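You operate a simulated robot arm through the tools that you are given. There is no shell and no other tool. Be economical: measure what you need, move in short steps, check, and stop when the job is done.

The job below is to be done with a simulated robot arm. You get a single attempt, and the scene is never put back.

Task
Put the brass weight labelled "110 g" from the top of the roller table on top of the silver roller there and the brass weight that says "75 g" on top of the brown carton.
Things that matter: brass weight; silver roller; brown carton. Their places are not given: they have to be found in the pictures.

The check looks at the end state, three seconds after you hand in, the way a careful person would. Anything else that was tipped, shoved, dropped, spilled or broken makes it a failure.

Robot
A 7-joint arm with a two-finger parallel gripper, fixed in place. Base frame: the origin is at the foot of the arm, x ahead of it, y to its left, z up; the work surface is at about z = 0. Lengths are in cm, angles in rad, forces in N, time in s.
With the tool pointing down near the work surface it reaches from about 24 to 62 cm from the base axis. Its first joint turns from -1.152 to 1.152 rad. Payload 2.6 kg.
The tool frame sits at the grasp point between the pads (the TCP): z along the fingers, y along the line on which they close. The tips reach 3 cm beyond it. The gripper opens to 9.4 cm. The fingers are 2.8 cm wide and 1 cm thick; the gripper's body (5 by 9.6 cm) begins 5.5 cm behind the TCP.
Orientation is told as [roll, pitch, yaw] about the base's x, y, z axes, in that order, counted from this pose: with the fingers straight down and closing along the base's y, the tool's x points along the base's -x, its y along +y and its z along -z.

Tools
- The arm moves only by the tool drive_tool. Its argument "moves" is a list of rows, each an object of numbers (a shift or turn left out is 0, a gripper value left out holds the last): "x", "y", "z": the shift along the tool's x, y, z in cm; "yaw": the turn about the tool's z in rad. In form: [{"x": .., "y": .., "z": .., "yaw": ..}, ...]. A call has 1 to 12 rows; each row shifts and turns the commanded pose from where the row before left it, along the tool's axes as they then stand. "jaw" is the gripper command, from -1 (shut) to 1 (fully open), values between in proportion, set as the call begins (left out, the last holds). A row lasts 0.2 s, in which the tool goes at most 5 cm and 0.15 rad; a call with a longer step from one row to the next is refused whole, and so is a gripper value outside its range. Where a pose cannot be reached the arm comes as near as it can. A force on the tool above 40 N (or 10 N above the force at the start of the call, whichever is more), or a blocked arm, ends the call early, and 0.2 s more pass. Each finger travels about 7.2 cm/s and halts on what it meets, pressing with about 39 N; the grip force reading is that of the motor and also rises with nothing between the fingers. The clock runs only during rows and for 0.2 s after the last one: add rows that do not move to give the fingers time. It gives the time, the measured TCP pose, the force on the tool (base axes), the opening and the grip force at its end, in the units of the frame above (readings bear some noise), and new pictures: "views" is both (left out), scene, wrist or none.
- Cameras (640 x 400 px; columns grow to the right, rows downward): "scene" is fixed at [2.35, 42.19, 56.47]; the picture's right is [-0.88, -0.48, 0.00], its down [-0.27, 0.49, -0.83] and it looks along [0.40, -0.73, -0.55] (base axes); focal length 221 px, centre (320, 200). "wrist" rides on the gripper at [-3.7, 0, -5.8] in the tool frame; the picture's right is [0.00, -1.00, 0.00], its down [0.97, 0.00, -0.24] and it looks along [0.24, 0.00, 0.97] (tool axes); focal length 218 px, centre (320, 200).
- point_at(camera, pixels): for up to 12 pixels [column, row] of the newest picture of that camera ("zoom" is the newest enlarged one), the place [x, y, z] in the base frame of the surface seen there, good to about 0.2 cm. It takes no simulated time.
- zoom(camera, box): a new picture of the part [left, top, right, bottom] of that camera's present view, enlarged. It takes no simulated time.
- hand_in(): hands the job in; it is judged then, once.

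Go step by step. Measure first, check grasps and placings, and put right what went wrong. The budget is 60 turns and 120 pictures, counting those below and the enlarged ones. Unless the task says otherwise, let go and move clear before handing in, and close with one line.

The tools are called after "Call:" as name(argument=value, ...) on one line, values as JSON. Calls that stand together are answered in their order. drive_tool: Moves the arm, as the interface text tells. Its arguments: {"type":"object","properties":{"moves":{"type":"array","items":{"type":"object","properties":{"x":{"type":"number"},"y":{"type":"number"},"z":{"type":"number"},"yaw":{"type":"number"}}}},"jaw":{"type":"number"},"views":{"type":"string","enum":["both","scene","wrist","none"]}},"required":["moves"]} The other tools are called the same way: point_at (camera, pixels) gives the place of the surface under pixels of a picture; zoom (camera, box) takes an enlarged picture of a part of a camera's view; hand_in () hands the job in.

At the start:

```text
t: 0.0
ee_pos: [36.78, -14.93, 37.25]
tool_rot: [0.0, 0.002, 0.0]
force: [-0.4, -0.6, -0.5]
finger_gap: 9.4
gripper_force: 0.1
```

scene: 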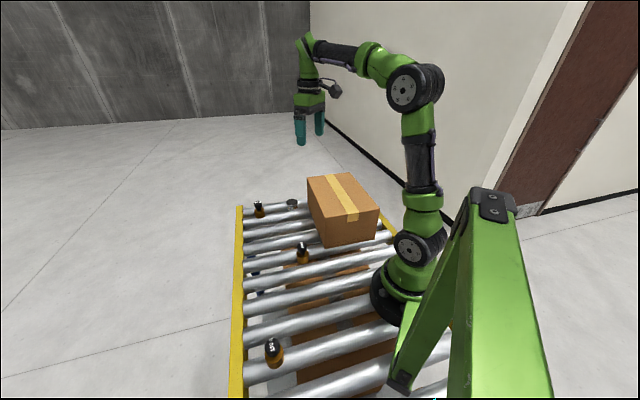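
wrist: 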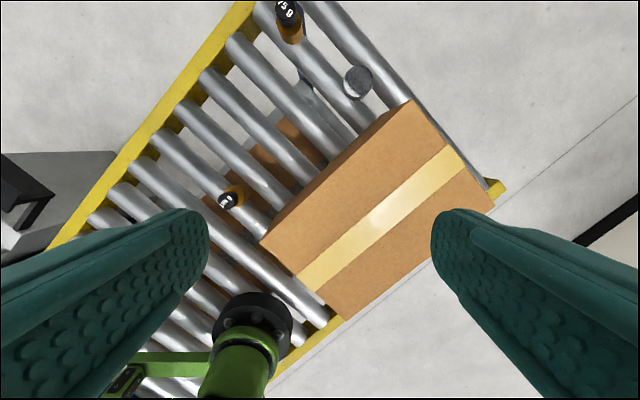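

The scene shows three dark/brass weights near (258,209), (303,252) and (273,352), the carton at (343,210), and a small silver object at (292,204). I'll zoom in to read the labels.

Call:
zoom(camera="scene", box=[230, 180, 330, 280])

Call:
zoom(camera="scene", box=[230, 310, 330, 400])

Call:
zoom(camera="wrist", box=[190, 0, 430, 220])

Call:
point_at(camera="scene", pixels=[[258, 203], [259, 213], [292, 203], [303, 246], [303, 258], [271, 344], [275, 360], [308, 178], [347, 174], [379, 210], [327, 222], [343, 195]])

Call:
point_at(camera="wrist", pixels=[[287, 10], [290, 35], [357, 80], [368, 90], [226, 202], [236, 195], [415, 102], [490, 205], [340, 318], [262, 243], [380, 215], [320, 60]])

```text
4.00 times, centred on (280, 230) of scene
```

zoom: 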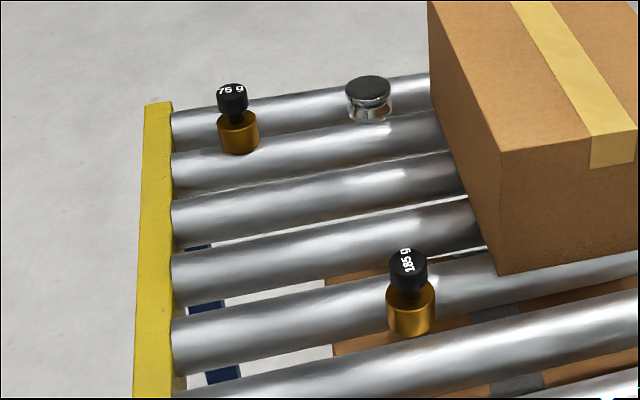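

```text
4.44 times, centred on (280, 355) of scene
```

zoom: 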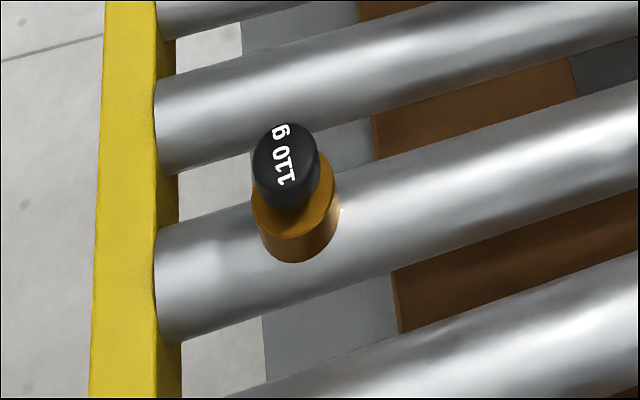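

```text
1.82 times, centred on (310, 110) of wrist
```

zoom: 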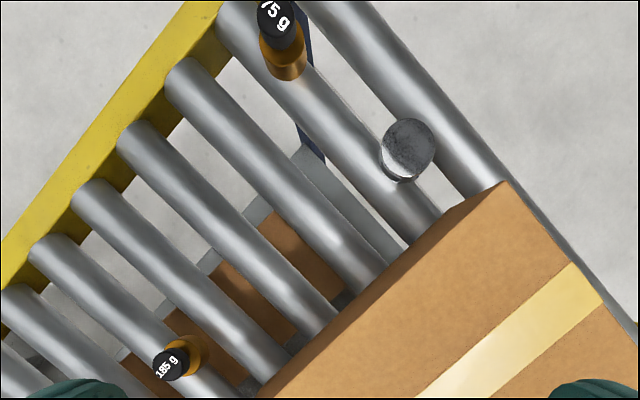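

```text
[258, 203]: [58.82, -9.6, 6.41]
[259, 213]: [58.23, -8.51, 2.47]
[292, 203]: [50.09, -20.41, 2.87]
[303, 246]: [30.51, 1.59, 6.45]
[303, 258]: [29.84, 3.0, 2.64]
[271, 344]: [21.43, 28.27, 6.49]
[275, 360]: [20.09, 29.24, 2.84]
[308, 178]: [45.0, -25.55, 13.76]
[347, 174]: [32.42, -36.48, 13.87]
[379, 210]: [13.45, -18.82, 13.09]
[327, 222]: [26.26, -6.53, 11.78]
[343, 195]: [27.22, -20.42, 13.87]
```

```text
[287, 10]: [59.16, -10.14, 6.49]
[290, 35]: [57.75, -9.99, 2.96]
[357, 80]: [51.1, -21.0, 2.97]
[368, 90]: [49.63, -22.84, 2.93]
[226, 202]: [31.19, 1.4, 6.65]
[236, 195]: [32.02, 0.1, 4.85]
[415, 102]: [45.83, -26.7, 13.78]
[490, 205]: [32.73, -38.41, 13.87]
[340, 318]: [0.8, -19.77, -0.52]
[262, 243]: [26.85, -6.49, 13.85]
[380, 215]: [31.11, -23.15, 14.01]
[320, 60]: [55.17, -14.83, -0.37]
```

The labels read 75 g at about (59,-10), 185 g at (31,1.5), which I leave alone, and 110 g at (21,28.5). The short silver drum at (50.5,-21) looks like the roller, so I'll look at it more closely.

Call:
zoom(camera="scene", box=[276, 190, 308, 218])

Call:
zoom(camera="wrist", box=[330, 55, 386, 110])

Call:
point_at(camera="wrist", pixels=[[344, 77], [371, 77], [357, 66], [356, 92], [350, 95], [275, 6], [299, 14], [340, 75], [375, 80]])

Call:
point_at(camera="scene", pixels=[[287, 202], [297, 202], [292, 200], [292, 205], [265, 346], [278, 349], [285, 365], [290, 355], [300, 345], [310, 345], [330, 335], [240, 300]])

```text
14.29 times, centred on (292, 204) of scene
```

zoom: 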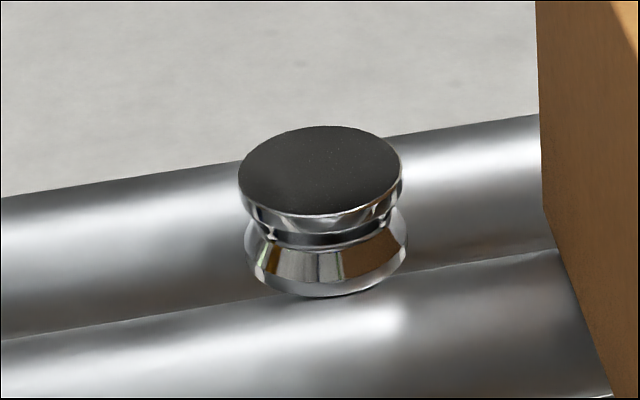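

```text
7.27 times, centred on (358, 82) of wrist
```

zoom: 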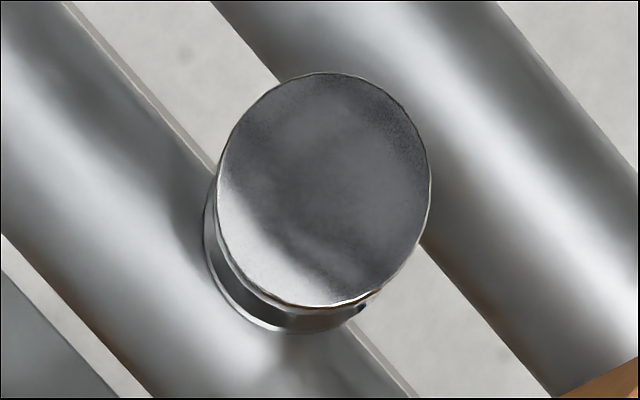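

```text
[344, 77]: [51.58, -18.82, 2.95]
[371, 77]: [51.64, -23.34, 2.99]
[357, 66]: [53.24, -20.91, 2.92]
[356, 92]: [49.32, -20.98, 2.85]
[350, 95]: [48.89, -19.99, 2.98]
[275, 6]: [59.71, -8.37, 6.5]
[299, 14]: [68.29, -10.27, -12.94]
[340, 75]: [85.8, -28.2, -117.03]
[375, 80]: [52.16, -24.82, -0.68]
```

```text
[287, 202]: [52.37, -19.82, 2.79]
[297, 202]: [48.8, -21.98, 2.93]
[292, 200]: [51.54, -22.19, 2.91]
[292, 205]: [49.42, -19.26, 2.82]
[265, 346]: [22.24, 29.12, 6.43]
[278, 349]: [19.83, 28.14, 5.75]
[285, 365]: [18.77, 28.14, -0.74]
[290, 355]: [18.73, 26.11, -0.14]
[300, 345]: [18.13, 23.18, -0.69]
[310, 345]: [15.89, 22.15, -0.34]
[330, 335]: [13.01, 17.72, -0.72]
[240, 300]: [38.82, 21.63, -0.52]
```

The silver drum is centred at about (50.9,-21.1) with its top at z 2.95, and the carton top is at z 13.9. I'll start with the 75 g weight by moving above (59,-9.9).

Call:
drive_tool(moves=[{"x": -4.44, "y": 1, "z": 1}, {"x": -4.44, "y": 1, "z": 1}, {"x": -4.44, "y": 1, "z": 1}, {"x": -4.44, "y": 1, "z": 1}, {"x": -4.44, "y": 1, "z": 1}, {"z": 4}, {"z": 4}, {"z": 4}, {"z": 4}, {}], jaw=1)

```text
t: 2.2
ee_pos: [52.05, -11.21, 17.75]
tool_rot: [-0.001, -0.001, 0.0]
force: [-0.4, 0.3, 0.4]
finger_gap: 9.39
gripper_force: 0.1
out of reach, approached as far as the arm can: row 4, 5
```

scene: 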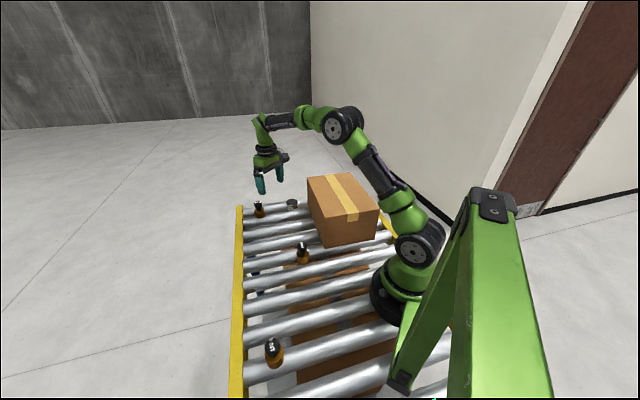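
wrist: 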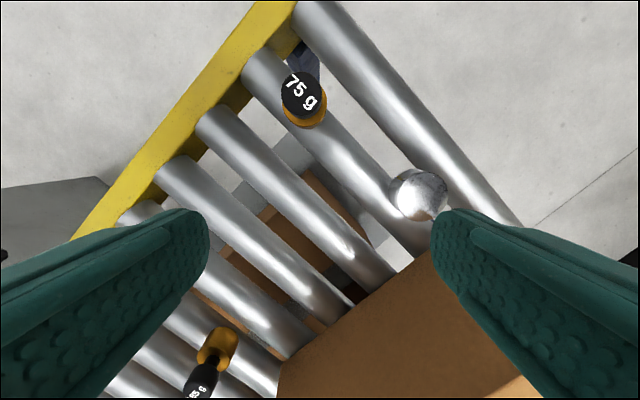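

I'm at x=52, because the reach limit at height clipped part of the move. The 75 g weight shows at (302,98) and the drum at (418,192), so I'll measure both again from here.

Call:
point_at(camera="wrist", pixels=[[301, 95], [283, 96], [320, 95], [301, 78], [301, 114], [303, 122], [325, 108], [418, 192], [392, 192], [445, 192], [418, 170], [418, 214]])

Call:
zoom(camera="wrist", box=[260, 60, 460, 220])

```text
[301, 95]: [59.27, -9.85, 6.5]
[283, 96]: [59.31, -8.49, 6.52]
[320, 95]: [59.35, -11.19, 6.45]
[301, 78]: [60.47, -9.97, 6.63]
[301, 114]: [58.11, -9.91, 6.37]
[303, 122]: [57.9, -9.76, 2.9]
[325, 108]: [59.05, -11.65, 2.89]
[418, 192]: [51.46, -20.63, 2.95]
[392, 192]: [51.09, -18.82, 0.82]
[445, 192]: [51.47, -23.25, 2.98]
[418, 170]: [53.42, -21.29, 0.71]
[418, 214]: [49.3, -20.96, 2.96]
```

```text
2.50 times, centred on (360, 140) of wrist
```

zoom: 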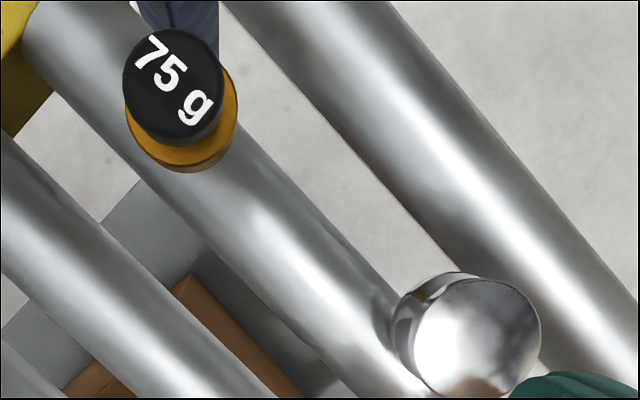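

The 75 g weight is centred at (59.3,-9.85), with its knob top at 6.5 and its body top at 2.9. I'll drop to z 10.5, which keeps the fingertips above the knob, and extend forward.

Call:
drive_tool(moves=[{"z": 3}, {"z": 3}, {"z": 1.25}, {"x": -2.4, "y": 0.45}, {"x": -2.4, "y": 0.45}, {"x": -2.4, "y": 0.45}, {}])

```text
t: 3.8
ee_pos: [59.2, -9.86, 10.4]
tool_rot: [0.0, 0.0, 0.002]
force: [-0.4, 0.1, 0.1]
finger_gap: 9.39
gripper_force: 0.0
```

scene: 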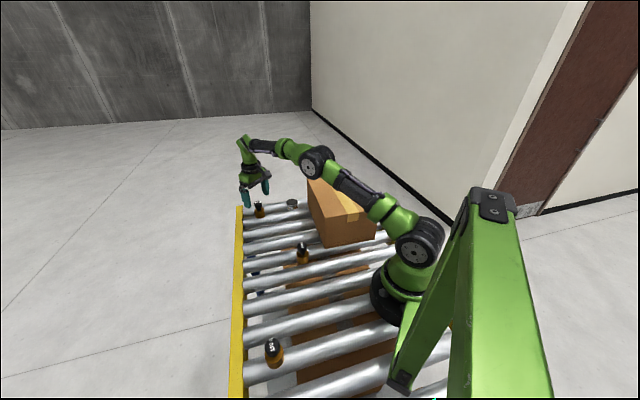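
wrist: 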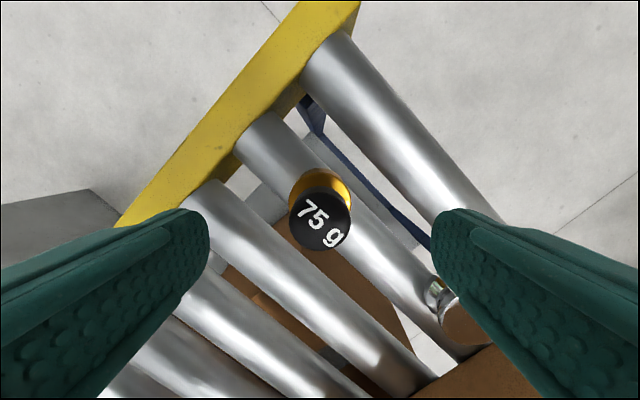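

I'm centred over the 75 g weight at (59.2,-9.86). I'll descend so the pads straddle the body, then close gently.

Call:
drive_tool(moves=[{"z": 2.5}, {"z": 2.5}, {"z": 1.8}, {}], views="wrist")

Call:
drive_tool(moves=[{}, {}, {}, {}, {}], jaw=-1)

```text
t: 4.8
ee_pos: [59.38, -9.86, 3.59]
tool_rot: [0.002, 0.0, 0.001]
force: [0.2, -0.3, 0.3]
finger_gap: 9.41
gripper_force: 0.1
```

wrist: 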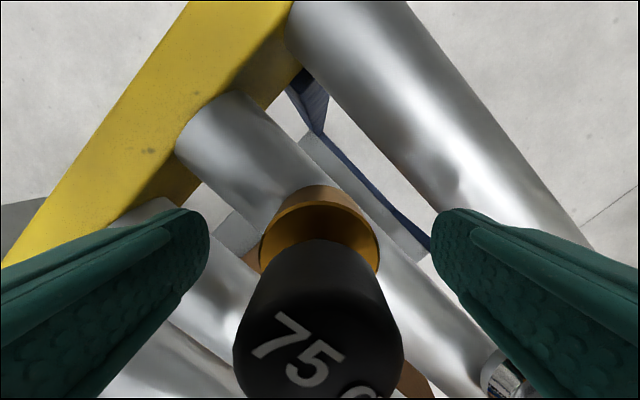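

```text
t: 6.0
ee_pos: [59.25, -9.83, 3.59]
tool_rot: [0.0, 0.001, 0.0]
force: [-1.0, 1.3, 0.1]
finger_gap: 3.84
gripper_force: 38.8
```

scene: 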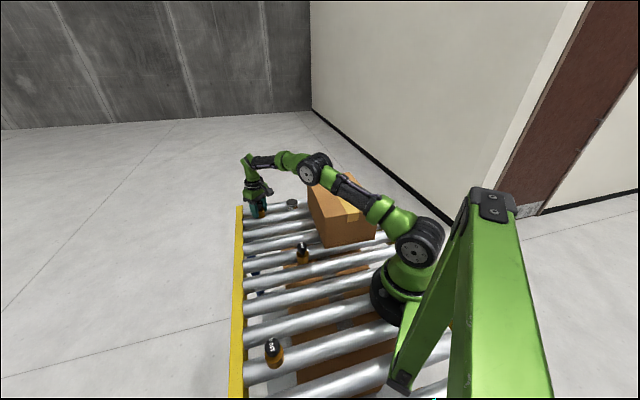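
wrist: 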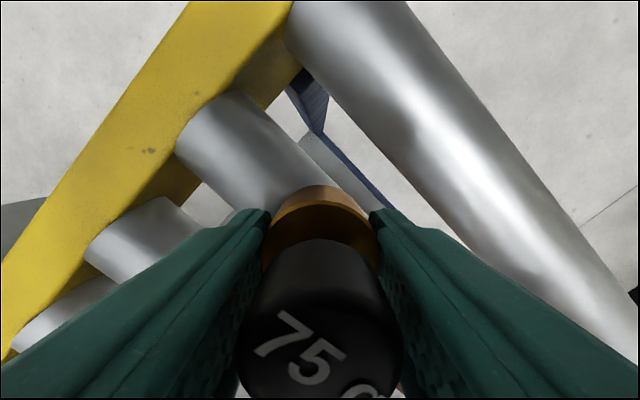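

The fingers stopped on the body at gap 3.84, so the grasp looks sound. I'll lift, pull back and rise, then move over the carton centre at about (29.5,-22.2).

Call:
drive_tool(moves=[{"z": -3}, {"z": -3.5}, {"x": 3, "z": -3}, {"x": 3, "z": -3}, {"x": 3, "z": -3}, {"x": 3, "z": -3.5}, {}])

Call:
drive_tool(moves=[{"x": 3.5, "y": -2.45}, {"x": 3.5, "y": -2.45}, {"x": 3.5, "y": -2.45}, {"x": 3.5, "y": -2.5}, {"x": 3.7, "y": -2.5}, {}])

```text
t: 7.6
ee_pos: [47.06, -9.88, 22.56]
tool_rot: [0.001, -0.001, 0.001]
force: [-0.4, 0.3, 0.2]
finger_gap: 0.0
gripper_force: 33.0
```

scene: 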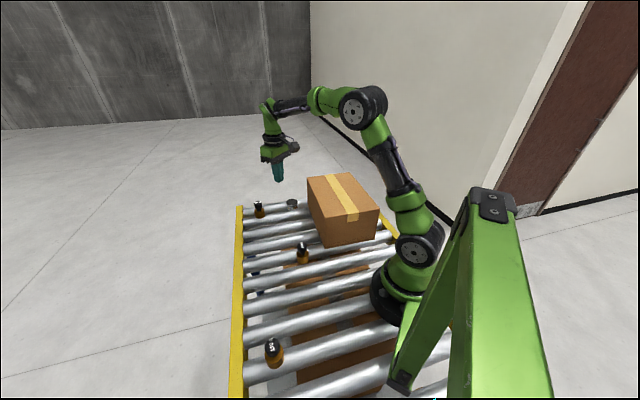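
wrist: 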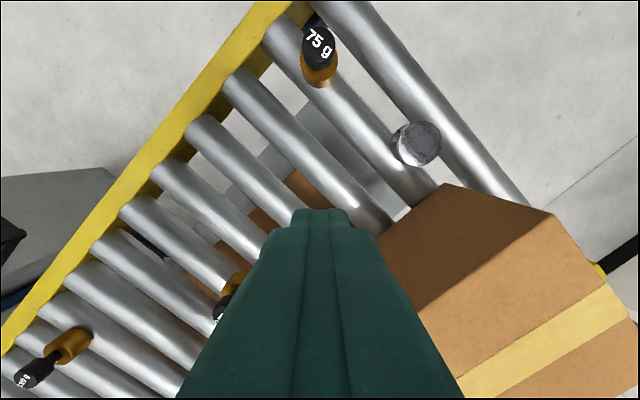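

```text
t: 9.0
ee_pos: [29.72, -21.96, 22.73]
tool_rot: [-0.001, -0.001, 0.002]
force: [-0.3, 0.3, 0.0]
finger_gap: 0.0
gripper_force: 33.4
```

scene: 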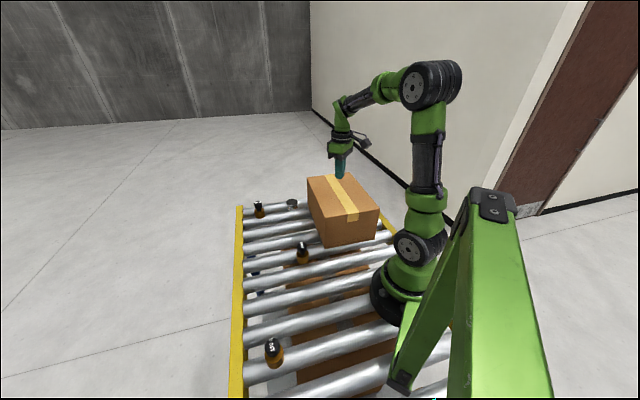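
wrist: 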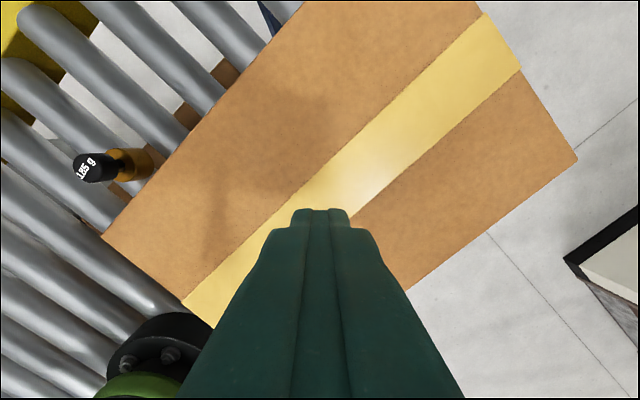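

The fingers closed fully (gap 0.0) and the 75 g weight is still standing at its place in the wrist view, so the smooth brass slipped. I'll go back, inspect it, and grip the black knob instead.

Call:
drive_tool(moves=[{"x": -3.5, "y": 2.45}, {"x": -3.5, "y": 2.45}, {"x": -3.5, "y": 2.45}, {"x": -3.5, "y": 2.45}, {"x": -3.5, "y": 2.45}, {"z": 2.5}, {"z": 2.5}, {}], jaw=1, views="wrist")

Call:
zoom(camera="scene", box=[242, 192, 274, 220])

```text
t: 10.8
ee_pos: [47.16, -9.93, 17.47]
tool_rot: [0.0, 0.0, 0.0]
force: [-0.6, -0.7, -0.2]
finger_gap: 9.39
gripper_force: 0.0
```

wrist: 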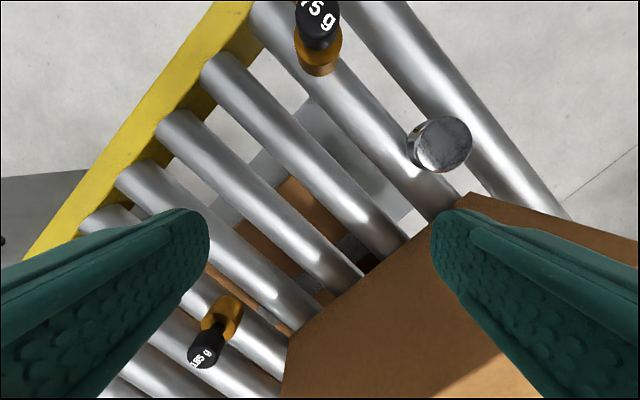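

```text
14.29 times, centred on (258, 206) of scene
```

zoom: 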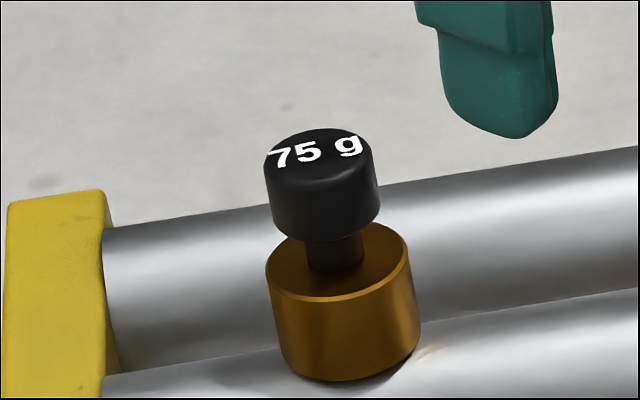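

The weight is still upright, with the knob at about z 4.3–6.5 above a narrow neck. I'll return above it and check alignment.

Call:
drive_tool(moves=[{"z": 3.5}, {"x": -4, "z": 3.5}, {"x": -4}, {"x": -4}, {}], views="wrist")

Call:
point_at(camera="wrist", pixels=[[320, 225], [300, 220], [340, 220], [295, 205], [320, 200], [320, 240]])

```text
refused: row 2 steps farther than a row can; nothing moved
```

```text
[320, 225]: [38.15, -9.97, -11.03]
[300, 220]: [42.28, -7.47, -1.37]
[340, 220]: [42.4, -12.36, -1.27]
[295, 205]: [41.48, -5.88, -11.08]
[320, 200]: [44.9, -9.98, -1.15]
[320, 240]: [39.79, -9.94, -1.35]
```

The move was refused because one row was too long, so I'll split it.

Call:
drive_tool(moves=[{"z": 3.5}, {"x": -3, "z": 3.5}, {"x": -4.5}, {"x": -4.5}, {}], views="wrist")

```text
t: 12.0
ee_pos: [59.05, -10.02, 10.65]
tool_rot: [-0.001, 0.001, 0.001]
force: [0.1, -0.4, 0.1]
finger_gap: 9.36
gripper_force: 0.0
```

wrist: 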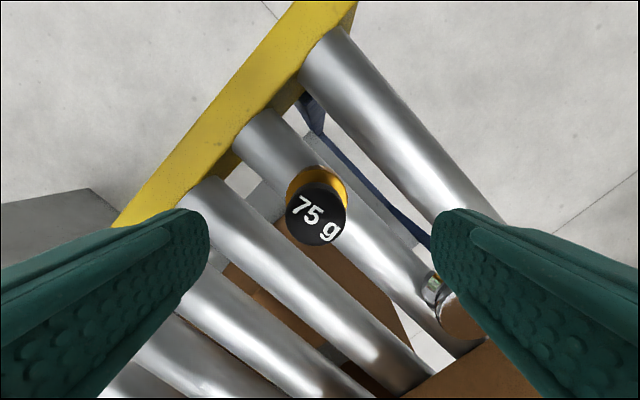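

Call:
point_at(camera="wrist", pixels=[[316, 215], [288, 213], [345, 213], [316, 194], [316, 240]])

```text
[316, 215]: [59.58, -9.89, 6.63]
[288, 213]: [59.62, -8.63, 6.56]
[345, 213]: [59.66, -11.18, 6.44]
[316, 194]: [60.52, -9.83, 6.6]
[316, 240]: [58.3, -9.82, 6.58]
```

The knob centre is at (59.45,-9.9). I'll descend to z≈6.2 around the knob and close.

Call:
drive_tool(moves=[{"x": -0.35, "y": 0.1, "z": 2}, {"z": 2.3}, {}, {}], views="none")

Call:
drive_tool(moves=[{}, {}, {}, {}, {}, {}, {}], jaw=-1, views="wrist")

Call:
drive_tool(moves=[{"z": -0.5}, {"z": -0.5}, {"z": -0.5}, {"z": -0.5}, {}], views="wrist")

Call:
zoom(camera="scene", box=[242, 188, 274, 220])

```text
t: 13.0
ee_pos: [59.32, -9.92, 6.23]
tool_rot: [0.001, 0.0, -0.001]
force: [-0.4, 0.0, 0.4]
finger_gap: 9.4
gripper_force: 0.1
```

```text
t: 14.6
ee_pos: [59.35, -9.98, 6.35]
tool_rot: [-0.001, -0.001, 0.0]
force: [0.2, 0.6, 0.5]
finger_gap: 2.81
gripper_force: 38.7
```

wrist: 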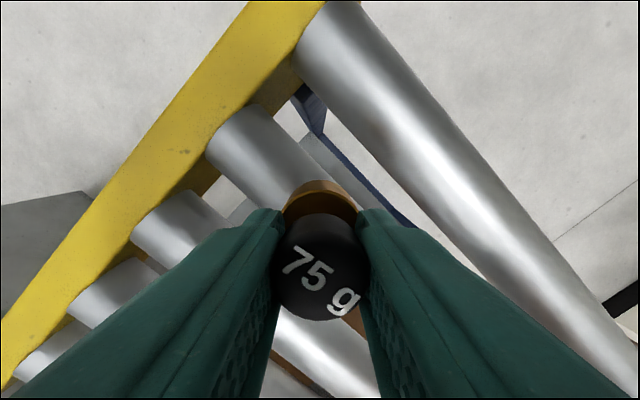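

```text
t: 15.8
ee_pos: [59.39, -9.79, 8.35]
tool_rot: [-0.001, 0.001, 0.002]
force: [-0.7, -0.5, -0.2]
finger_gap: 2.85
gripper_force: 38.8
```

wrist: 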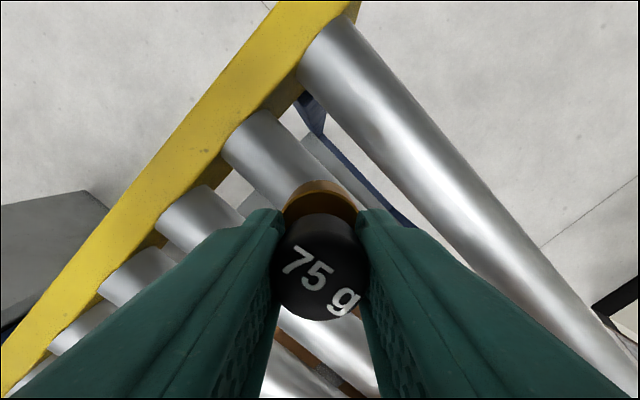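

```text
12.50 times, centred on (258, 204) of scene
```

zoom: 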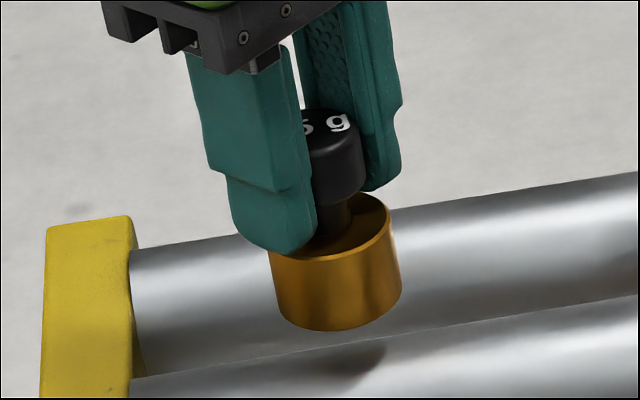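

The knob grip holds: the gap is 2.85 and the weight hangs clear of the rollers. I'll carry it up and over the carton at a modest speed.

Call:
drive_tool(moves=[{"z": -1.5}, {"z": -1.5}, {"x": 1.5, "z": -1.5}, {"x": 2, "z": -1.5}, {"x": 2, "z": -1.5}, {"x": 2, "z": -1.5}, {"x": 2, "z": -1.5}, {"x": 2, "z": -1.5}, {"x": 1, "z": -1.5}, {"z": -2}, {"z": -1.2}, {}], views="none")

Call:
drive_tool(moves=[{"x": 2, "y": -1.4}, {"x": 2, "y": -1.4}, {"x": 2, "y": -1.4}, {"x": 2, "y": -1.4}, {"x": 2, "y": -1.4}, {"x": 2, "y": -1.4}, {"x": 2, "y": -1.4}, {"x": 2, "y": -1.4}, {"x": 1.3, "y": -1}, {}, {}])

```text
t: 18.4
ee_pos: [46.96, -9.94, 25.15]
tool_rot: [0.0, 0.0, -0.001]
force: [-0.1, -0.6, -0.3]
finger_gap: 2.84
gripper_force: 38.9
```

```text
t: 20.8
ee_pos: [29.6, -22.03, 24.95]
tool_rot: [-0.001, 0.0, 0.001]
force: [0.2, -0.1, -1.0]
finger_gap: 2.85
gripper_force: 38.8
```

scene: 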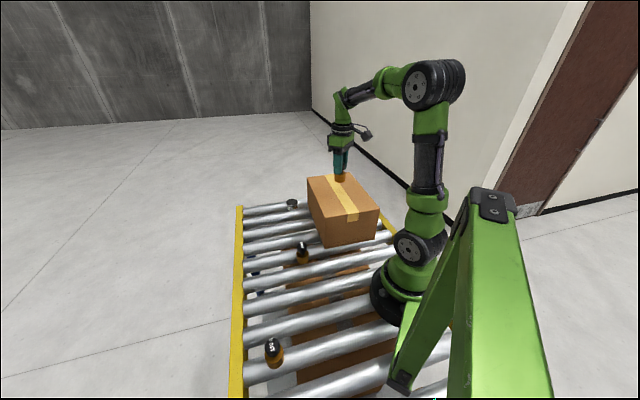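
wrist: 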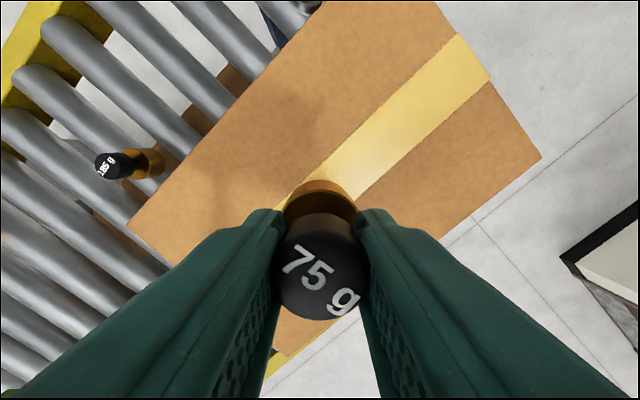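

The 75 g weight is over the carton. I'll descend to about z 20.5, then check the gap.

Call:
drive_tool(moves=[{"z": 1.5}, {"z": 1.5}, {"z": 1}, {"z": 0.4}, {}, {}], views="scene")

Call:
zoom(camera="scene", box=[310, 140, 374, 200])

```text
t: 22.2
ee_pos: [29.71, -22.19, 20.71]
tool_rot: [-0.001, 0.0, 0.001]
force: [-0.8, 0.9, -0.5]
finger_gap: 2.84
gripper_force: 39.1
```

scene: 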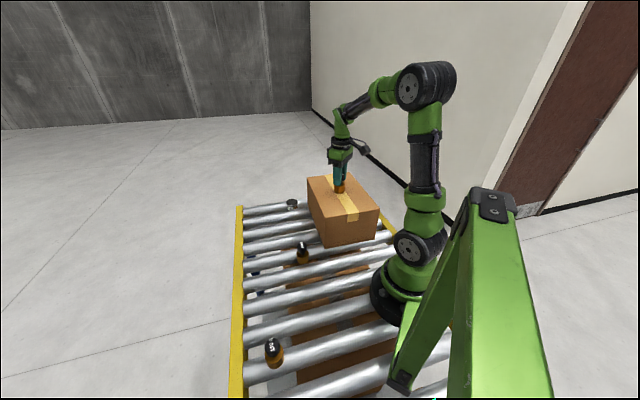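

```text
6.67 times, centred on (342, 170) of scene
```

zoom: 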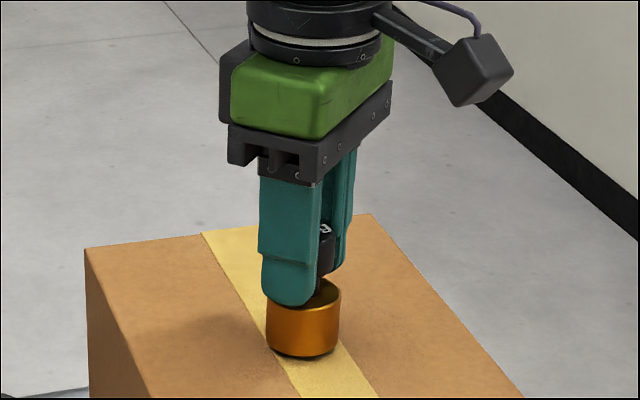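

The weight is just above the tape, so I'll lower it in 0.1 cm steps until the force shows contact.

Call:
drive_tool(moves=[{"z": 0.1}, {}, {"z": 0.1}, {}, {"z": 0.1}, {}, {}], views="none")

```text
t: 23.8
ee_pos: [29.71, -22.1, 20.35]
tool_rot: [0.002, -0.002, -0.001]
force: [-0.3, 0.7, -1.1]
finger_gap: 2.86
gripper_force: 38.8
```

Call:
drive_tool(moves=[{"z": 0.08}, {}, {}], views="none")

Call:
zoom(camera="scene", box=[326, 170, 358, 200])

```text
t: 24.6
ee_pos: [29.7, -22.15, 20.44]
tool_rot: [0.0, 0.0, -0.001]
force: [-0.7, 1.1, 3.6]
finger_gap: 2.83
gripper_force: 38.9
```

```text
13.33 times, centred on (342, 185) of scene
```

zoom: 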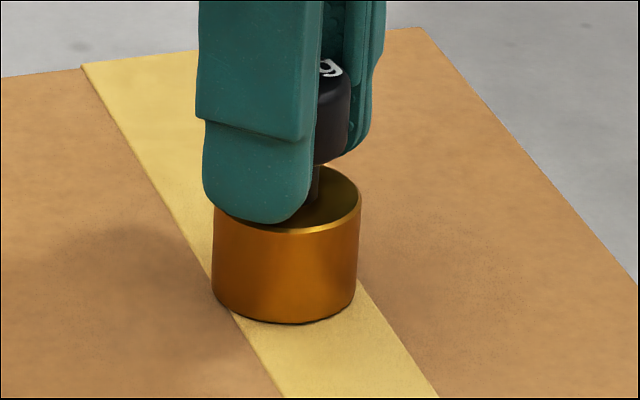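

A force of 3.6 N shows contact. I'll release and rise straight up.

Call:
drive_tool(moves=[{}, {}, {}, {}], jaw=0.5, views="none")

Call:
drive_tool(moves=[{"z": -2}, {"z": -3}, {"z": -4}, {"z": -3}, {}])

Call:
zoom(camera="scene", box=[300, 160, 390, 250])

```text
t: 25.6
ee_pos: [29.69, -22.12, 20.39]
tool_rot: [0.001, -0.001, 0.001]
force: [-0.5, 1.3, 0.1]
finger_gap: 7.06
gripper_force: 0.1
```

```text
t: 26.8
ee_pos: [29.6, -22.12, 32.38]
tool_rot: [0.0, 0.001, 0.002]
force: [0.3, 0.6, 0.0]
finger_gap: 7.08
gripper_force: 0.0
```

scene: 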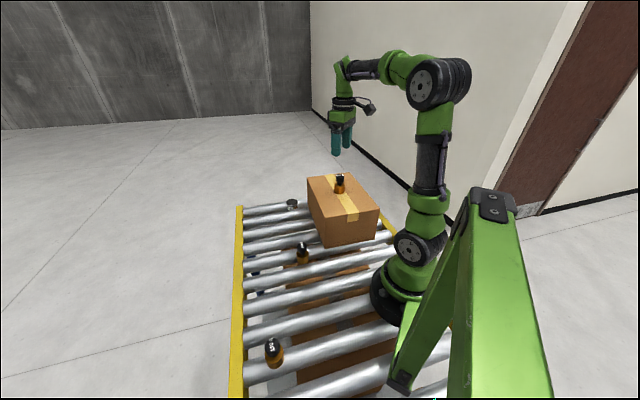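
wrist: 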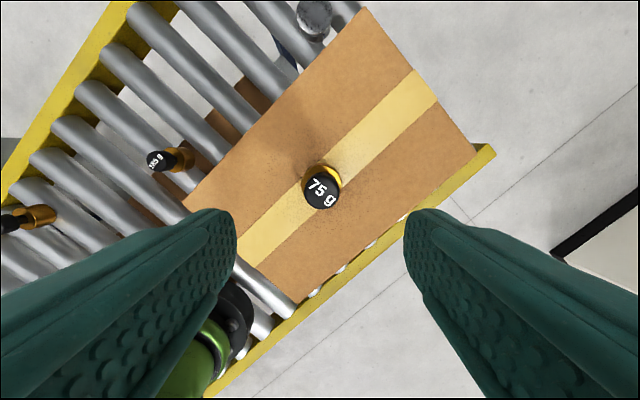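

```text
4.44 times, centred on (345, 205) of scene
```

zoom: 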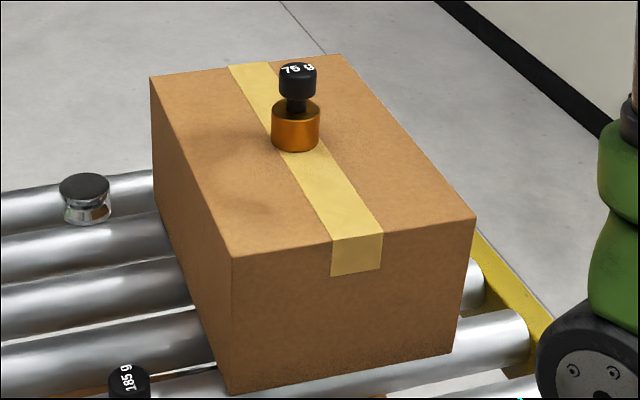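

The 75 g weight stands upright on the carton. Before swinging to the 110 g weight, I'll check where the green frame in the foreground at (490,280) is.

Call:
point_at(camera="scene", pixels=[[490, 200], [490, 240], [500, 300], [500, 380], [440, 300], [405, 375], [400, 388], [545, 380], [460, 380], [271, 345]])

```text
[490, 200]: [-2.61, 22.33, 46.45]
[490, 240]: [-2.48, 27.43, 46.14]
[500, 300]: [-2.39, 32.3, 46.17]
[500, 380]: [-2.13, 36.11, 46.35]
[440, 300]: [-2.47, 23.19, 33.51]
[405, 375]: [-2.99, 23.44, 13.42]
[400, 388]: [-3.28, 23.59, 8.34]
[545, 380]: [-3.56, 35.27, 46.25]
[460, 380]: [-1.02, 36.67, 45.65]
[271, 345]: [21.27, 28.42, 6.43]
```

The green frame is the camera post at x≈-2.5, y 22–37, about 16 cm from the arm's plane. I'll swing high over to the 110 g weight at (21.3,28.4).

Call:
drive_tool(moves=[{"x": -0.9, "y": 4.5}, {"x": -0.9, "y": 4.5}, {"x": -0.9, "y": 4.5}, {"x": -0.9, "y": 4.5}, {"x": -0.9, "y": 4.5}, {}], jaw=1, views="none")

Call:
drive_tool(moves=[{"x": 1.84, "y": 4}, {"x": 1.84, "y": 4}, {"x": 1.84, "y": 4}, {"x": 1.84, "y": 4}, {"x": 1.84, "y": 4}, {"x": 1.84, "y": 4}, {"x": 1.84, "y": 4}, {}])

```text
t: 28.2
ee_pos: [34.18, 0.31, 32.37]
tool_rot: [-0.001, 0.0, 0.001]
force: [-0.5, 0.2, 0.1]
finger_gap: 9.41
gripper_force: 0.1
```

```text
t: 30.0
ee_pos: [21.25, 28.43, 32.33]
tool_rot: [0.0, -0.001, 0.0]
force: [-0.5, 0.4, -0.3]
finger_gap: 9.39
gripper_force: 0.0
```

scene: 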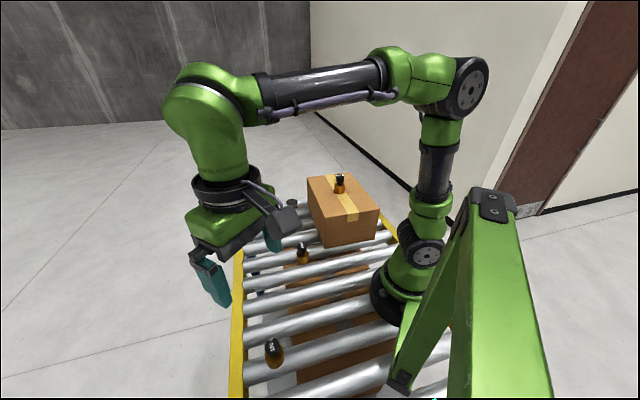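
wrist: 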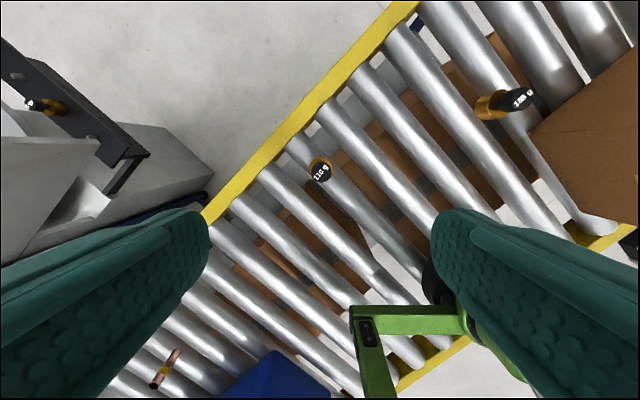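

There is another weight off the table at (43,105), which explains the wording "from the top of the roller table". I'll zoom in on these items and descend over the 110 g weight at (320,170).

Call:
zoom(camera="wrist", box=[120, 330, 220, 400])

Call:
zoom(camera="wrist", box=[0, 70, 100, 140])

Call:
point_at(camera="wrist", pixels=[[320, 172], [43, 105], [165, 365], [520, 98]])

Call:
drive_tool(moves=[{"z": 4.5}, {"z": 4.5}, {"z": 4.5}, {"z": 4.5}, {"z": 3}, {}])

```text
5.71 times, centred on (170, 365) of wrist
```

zoom: 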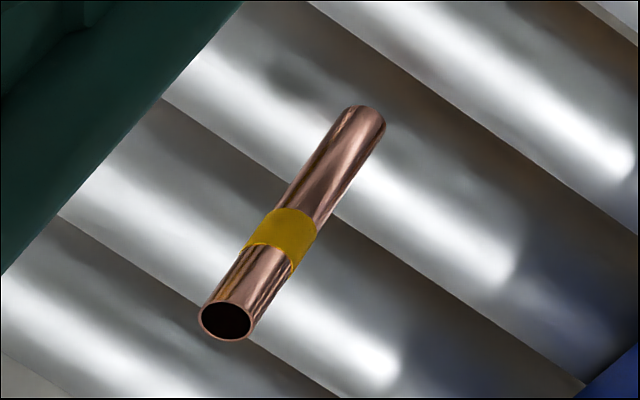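

```text
5.71 times, centred on (50, 105) of wrist
```

zoom: 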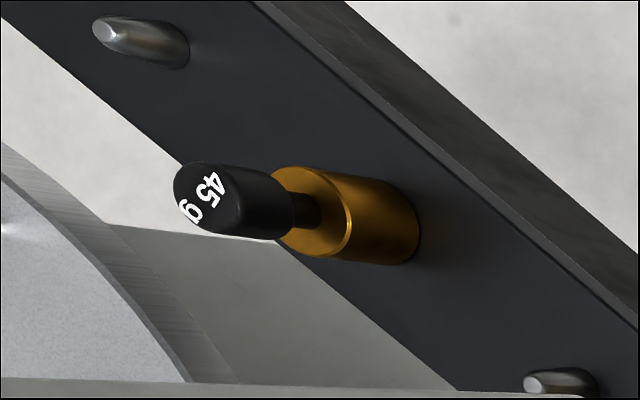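

```text
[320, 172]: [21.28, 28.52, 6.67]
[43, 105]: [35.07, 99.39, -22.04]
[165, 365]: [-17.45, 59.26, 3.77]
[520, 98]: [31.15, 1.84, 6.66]
```

```text
t: 31.4
ee_pos: [21.16, 28.02, 11.25]
tool_rot: [0.001, -0.001, 0.0]
force: [-0.2, 0.5, -0.5]
finger_gap: 9.39
gripper_force: 0.1
```

scene: 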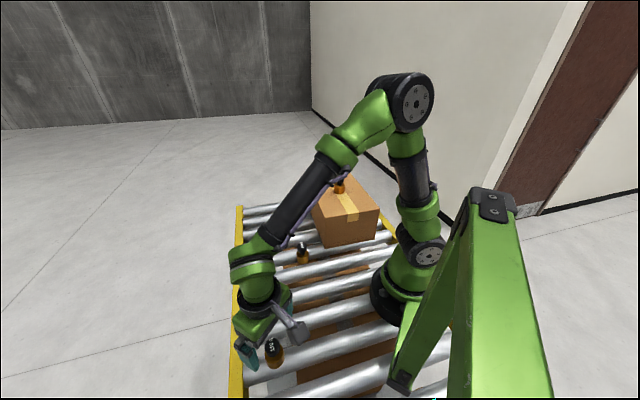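
wrist: 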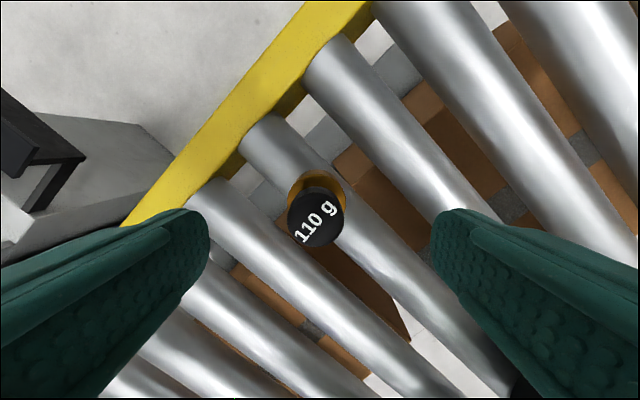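

The 110 g knob sits at (316,216) in the wrist view. I'll measure its exact centre.

Call:
point_at(camera="wrist", pixels=[[316, 217], [289, 216], [343, 216], [316, 193], [316, 241]])

Call:
drive_tool(moves=[{}], views="none")

```text
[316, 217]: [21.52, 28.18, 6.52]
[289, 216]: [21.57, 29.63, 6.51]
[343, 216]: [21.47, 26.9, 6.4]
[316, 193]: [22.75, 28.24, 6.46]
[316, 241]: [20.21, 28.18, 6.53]
```

```text
t: 31.8
ee_pos: [21.36, 27.98, 11.19]
tool_rot: [-0.001, -0.001, 0.0]
force: [-0.2, 0.8, 0.1]
finger_gap: 9.41
gripper_force: 0.1
```

The knob centre is at (21.5,28.25). I'll shift +0.2 in both axes, descend to z 6.2, grip, and do a small test lift.

Call:
drive_tool(moves=[{"x": -0.2, "y": 0.25, "z": 2}, {"z": 2}, {"z": 0.95}, {}, {}], views="none")

Call:
drive_tool(moves=[{}, {}, {}, {}, {}, {}, {}], jaw=-1, views="none")

Call:
drive_tool(moves=[{"z": -0.5}, {"z": -0.5}, {"z": -0.5}, {"z": -0.5}, {}])

```text
t: 33.0
ee_pos: [21.41, 28.53, 6.17]
tool_rot: [0.0, 0.0, 0.001]
force: [-0.1, 0.7, -0.3]
finger_gap: 9.4
gripper_force: 0.1
```

```text
t: 34.6
ee_pos: [21.51, 28.49, 6.17]
tool_rot: [-0.001, 0.0, 0.0]
force: [-0.4, 0.0, -0.2]
finger_gap: 2.84
gripper_force: 38.9
```

```text
t: 35.8
ee_pos: [21.38, 28.61, 8.3]
tool_rot: [-0.001, 0.0, 0.0]
force: [-0.1, 0.2, -1.0]
finger_gap: 2.86
gripper_force: 39.4
```

scene: 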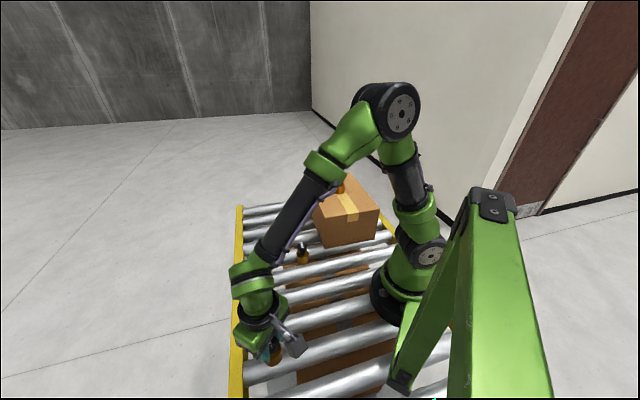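
wrist: 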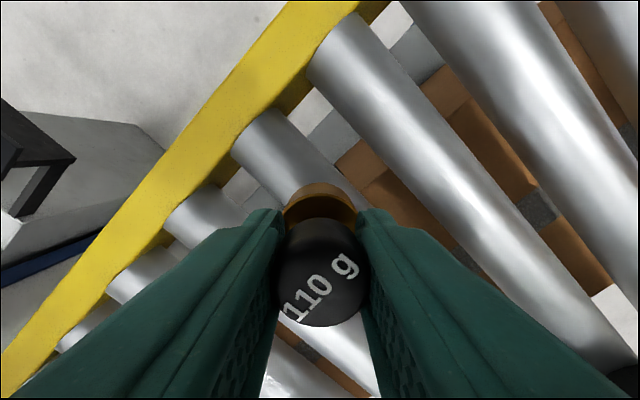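

The 110 g weight is held at gap 2.86. I'll lift it and carry it around the outside of the carton toward the drum.

Call:
drive_tool(moves=[{"z": -1.5}, {"z": -2}, {"z": -2}, {"z": -2}, {"z": -2}, {"z": -2}, {"z": -1.5}, {}], views="none")

Call:
drive_tool(moves=[{"x": -1.55, "y": -2.39}, {"x": -1.55, "y": -2.39}, {"x": -1.55, "y": -2.39}, {"x": -1.55, "y": -2.39}, {"x": -1.55, "y": -2.39}, {"x": -1.55, "y": -2.39}, {"x": -1.55, "y": -2.39}, {"x": -1.55, "y": -2.39}, {"x": -1.55, "y": -2.39}, {"x": -1.55, "y": -2.39}, {"x": -1.55, "y": -2.39}, {"x": -1.55, "y": -2.39}], views="none")

Call:
drive_tool(moves=[{"x": -1.58, "y": -2, "z": 0.9}, {"x": -1.58, "y": -2, "z": 0.9}, {"x": -1.58, "y": -2, "z": 0.9}, {"x": -1.58, "y": -2, "z": 0.9}, {"x": -1.58, "y": -2, "z": 0.9}, {"x": -1.58, "y": -2, "z": 0.9}, {"x": -1.58, "y": -2, "z": 0.9}, {}, {}])

```text
t: 37.6
ee_pos: [21.48, 28.43, 21.26]
tool_rot: [-0.001, 0.001, 0.001]
force: [-0.3, -0.9, -0.9]
finger_gap: 2.87
gripper_force: 39.5
```

```text
t: 40.2
ee_pos: [40.03, -0.13, 21.19]
tool_rot: [-0.001, 0.0, 0.002]
force: [0.3, 1.0, -0.9]
finger_gap: 2.86
gripper_force: 38.8
```

```text
t: 42.2
ee_pos: [51.12, -14.12, 14.91]
tool_rot: [0.0, 0.0, 0.0]
force: [-0.4, 0.6, -1.4]
finger_gap: 2.85
gripper_force: 39.6
```

scene: 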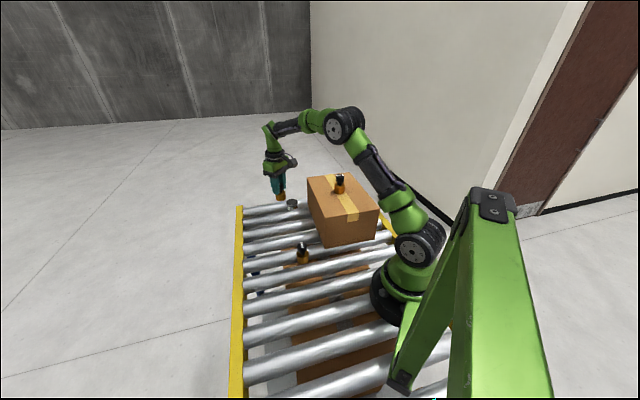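
wrist: 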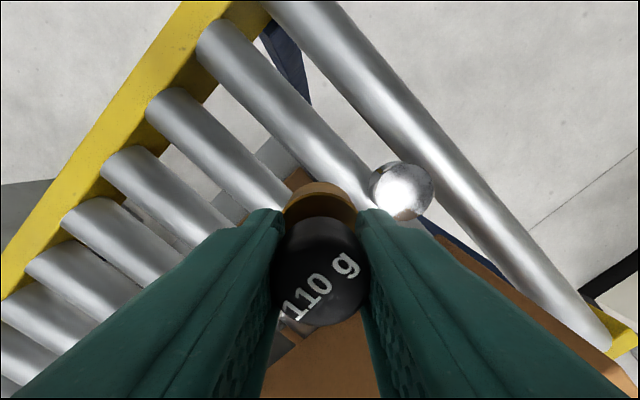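

The weight is held and the drum is visible at (402,190). I'll measure the drum's rim precisely.

Call:
zoom(camera="wrist", box=[360, 150, 440, 230])

Call:
zoom(camera="scene", box=[276, 190, 308, 218])

```text
5.00 times, centred on (400, 190) of wrist
```

zoom: 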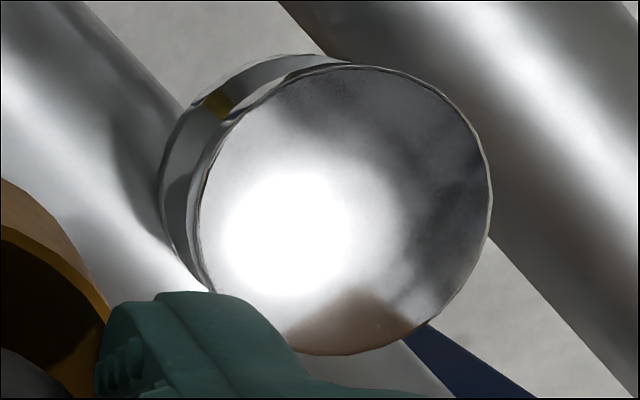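

```text
14.29 times, centred on (292, 204) of scene
```

zoom: 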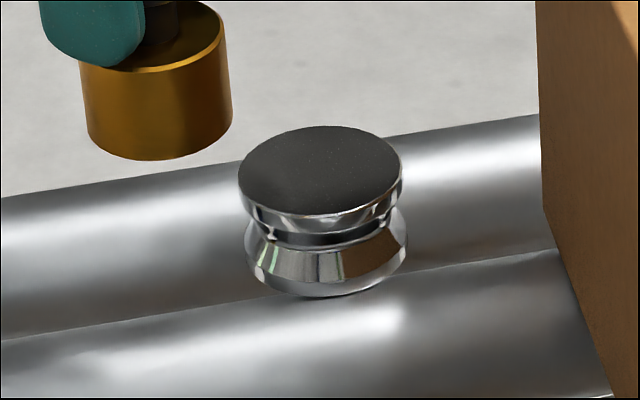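

Call:
point_at(camera="zoom", pixels=[[243, 178], [398, 170], [320, 129], [320, 211], [320, 170], [260, 150], [380, 200], [160, 30]])

Call:
point_at(camera="wrist", pixels=[[377, 192], [432, 190], [404, 165], [404, 218], [405, 191]])

```text
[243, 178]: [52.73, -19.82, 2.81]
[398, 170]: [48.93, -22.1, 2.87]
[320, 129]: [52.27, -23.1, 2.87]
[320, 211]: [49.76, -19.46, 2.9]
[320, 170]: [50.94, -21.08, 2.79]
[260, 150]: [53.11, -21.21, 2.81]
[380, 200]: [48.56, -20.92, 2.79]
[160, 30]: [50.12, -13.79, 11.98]
```

```text
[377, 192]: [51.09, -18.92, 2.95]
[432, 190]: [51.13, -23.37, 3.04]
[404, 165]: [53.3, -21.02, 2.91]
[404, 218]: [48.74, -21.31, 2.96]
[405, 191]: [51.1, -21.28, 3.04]
```

The drum centre is (51.0,-21.15) with its top at z 2.9, so contact is expected near TCP z≈9.25. I'll move over it and lower to about 10.

Call:
drive_tool(moves=[{"x": 0.05, "y": -2}, {"y": -2}, {"y": -2}, {"y": -1.03}, {}, {"z": 1.5}, {"z": 1.5}, {"z": 1.2}, {"z": 0.5}, {}, {}])

Call:
zoom(camera="scene", box=[270, 180, 318, 222])

```text
t: 44.6
ee_pos: [51.01, -21.06, 10.29]
tool_rot: [0.0, -0.001, 0.002]
force: [-0.3, -0.1, -1.1]
finger_gap: 2.85
gripper_force: 39.1
```

scene: 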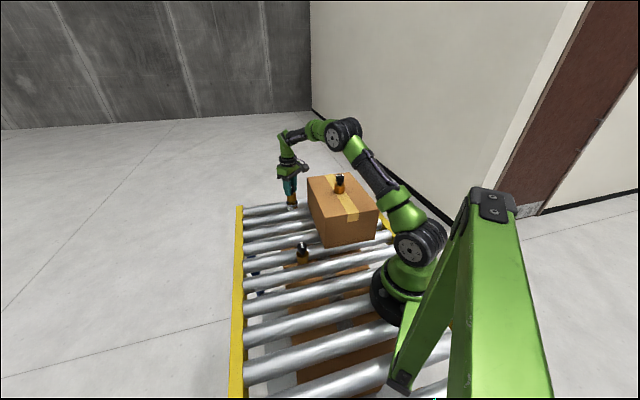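
wrist: 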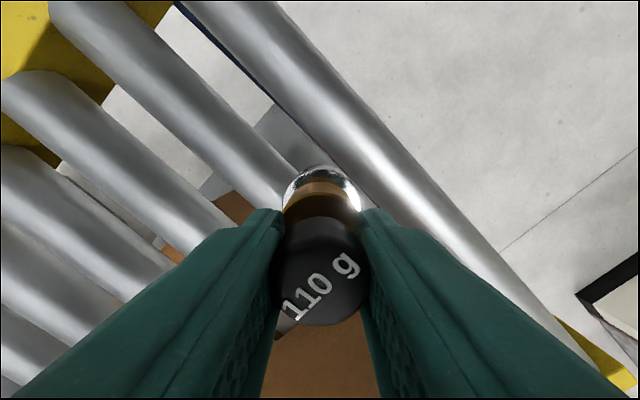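

```text
9.52 times, centred on (294, 201) of scene
```

zoom: 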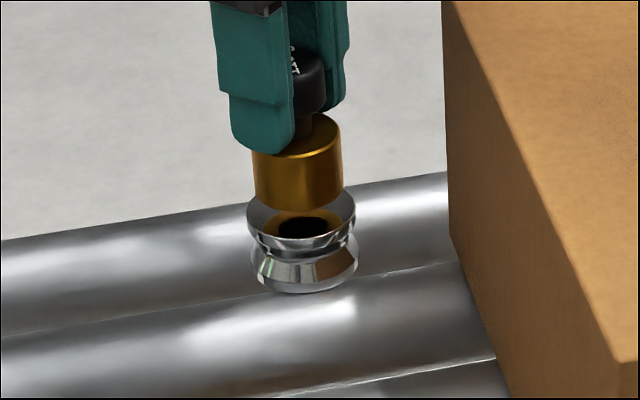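

The weight is centred over the drum, its reflection shows in the flat mirror top, and about 1 cm remains. I'll lower it in small steps.

Call:
drive_tool(moves=[{"z": 0.3}, {"z": 0.3}, {}, {"z": 0.1}, {}, {"z": 0.1}, {}, {}], views="none")

Call:
zoom(camera="scene", box=[276, 186, 308, 216])

```text
t: 46.4
ee_pos: [51.01, -21.11, 9.53]
tool_rot: [0.0, 0.0, 0.001]
force: [1.0, -0.1, -0.6]
finger_gap: 2.83
gripper_force: 39.2
```

```text
13.33 times, centred on (292, 201) of scene
```

zoom: 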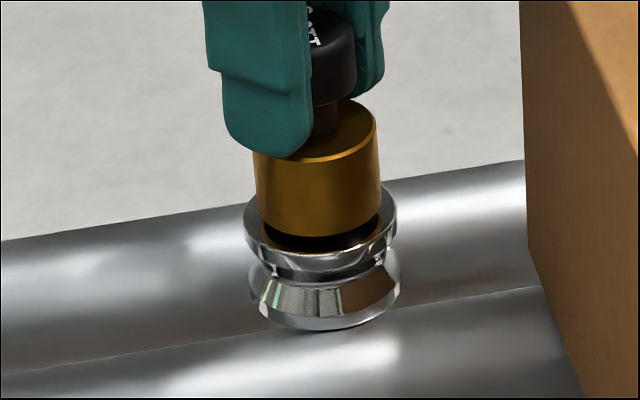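

Call:
drive_tool(moves=[{"z": 0.1}, {}, {"z": 0.08}, {}, {}], views="none")

```text
t: 47.6
ee_pos: [50.95, -21.2, 9.38]
tool_rot: [-0.001, -0.001, 0.001]
force: [0.1, -0.4, -1.1]
finger_gap: 2.83
gripper_force: 39.0
```

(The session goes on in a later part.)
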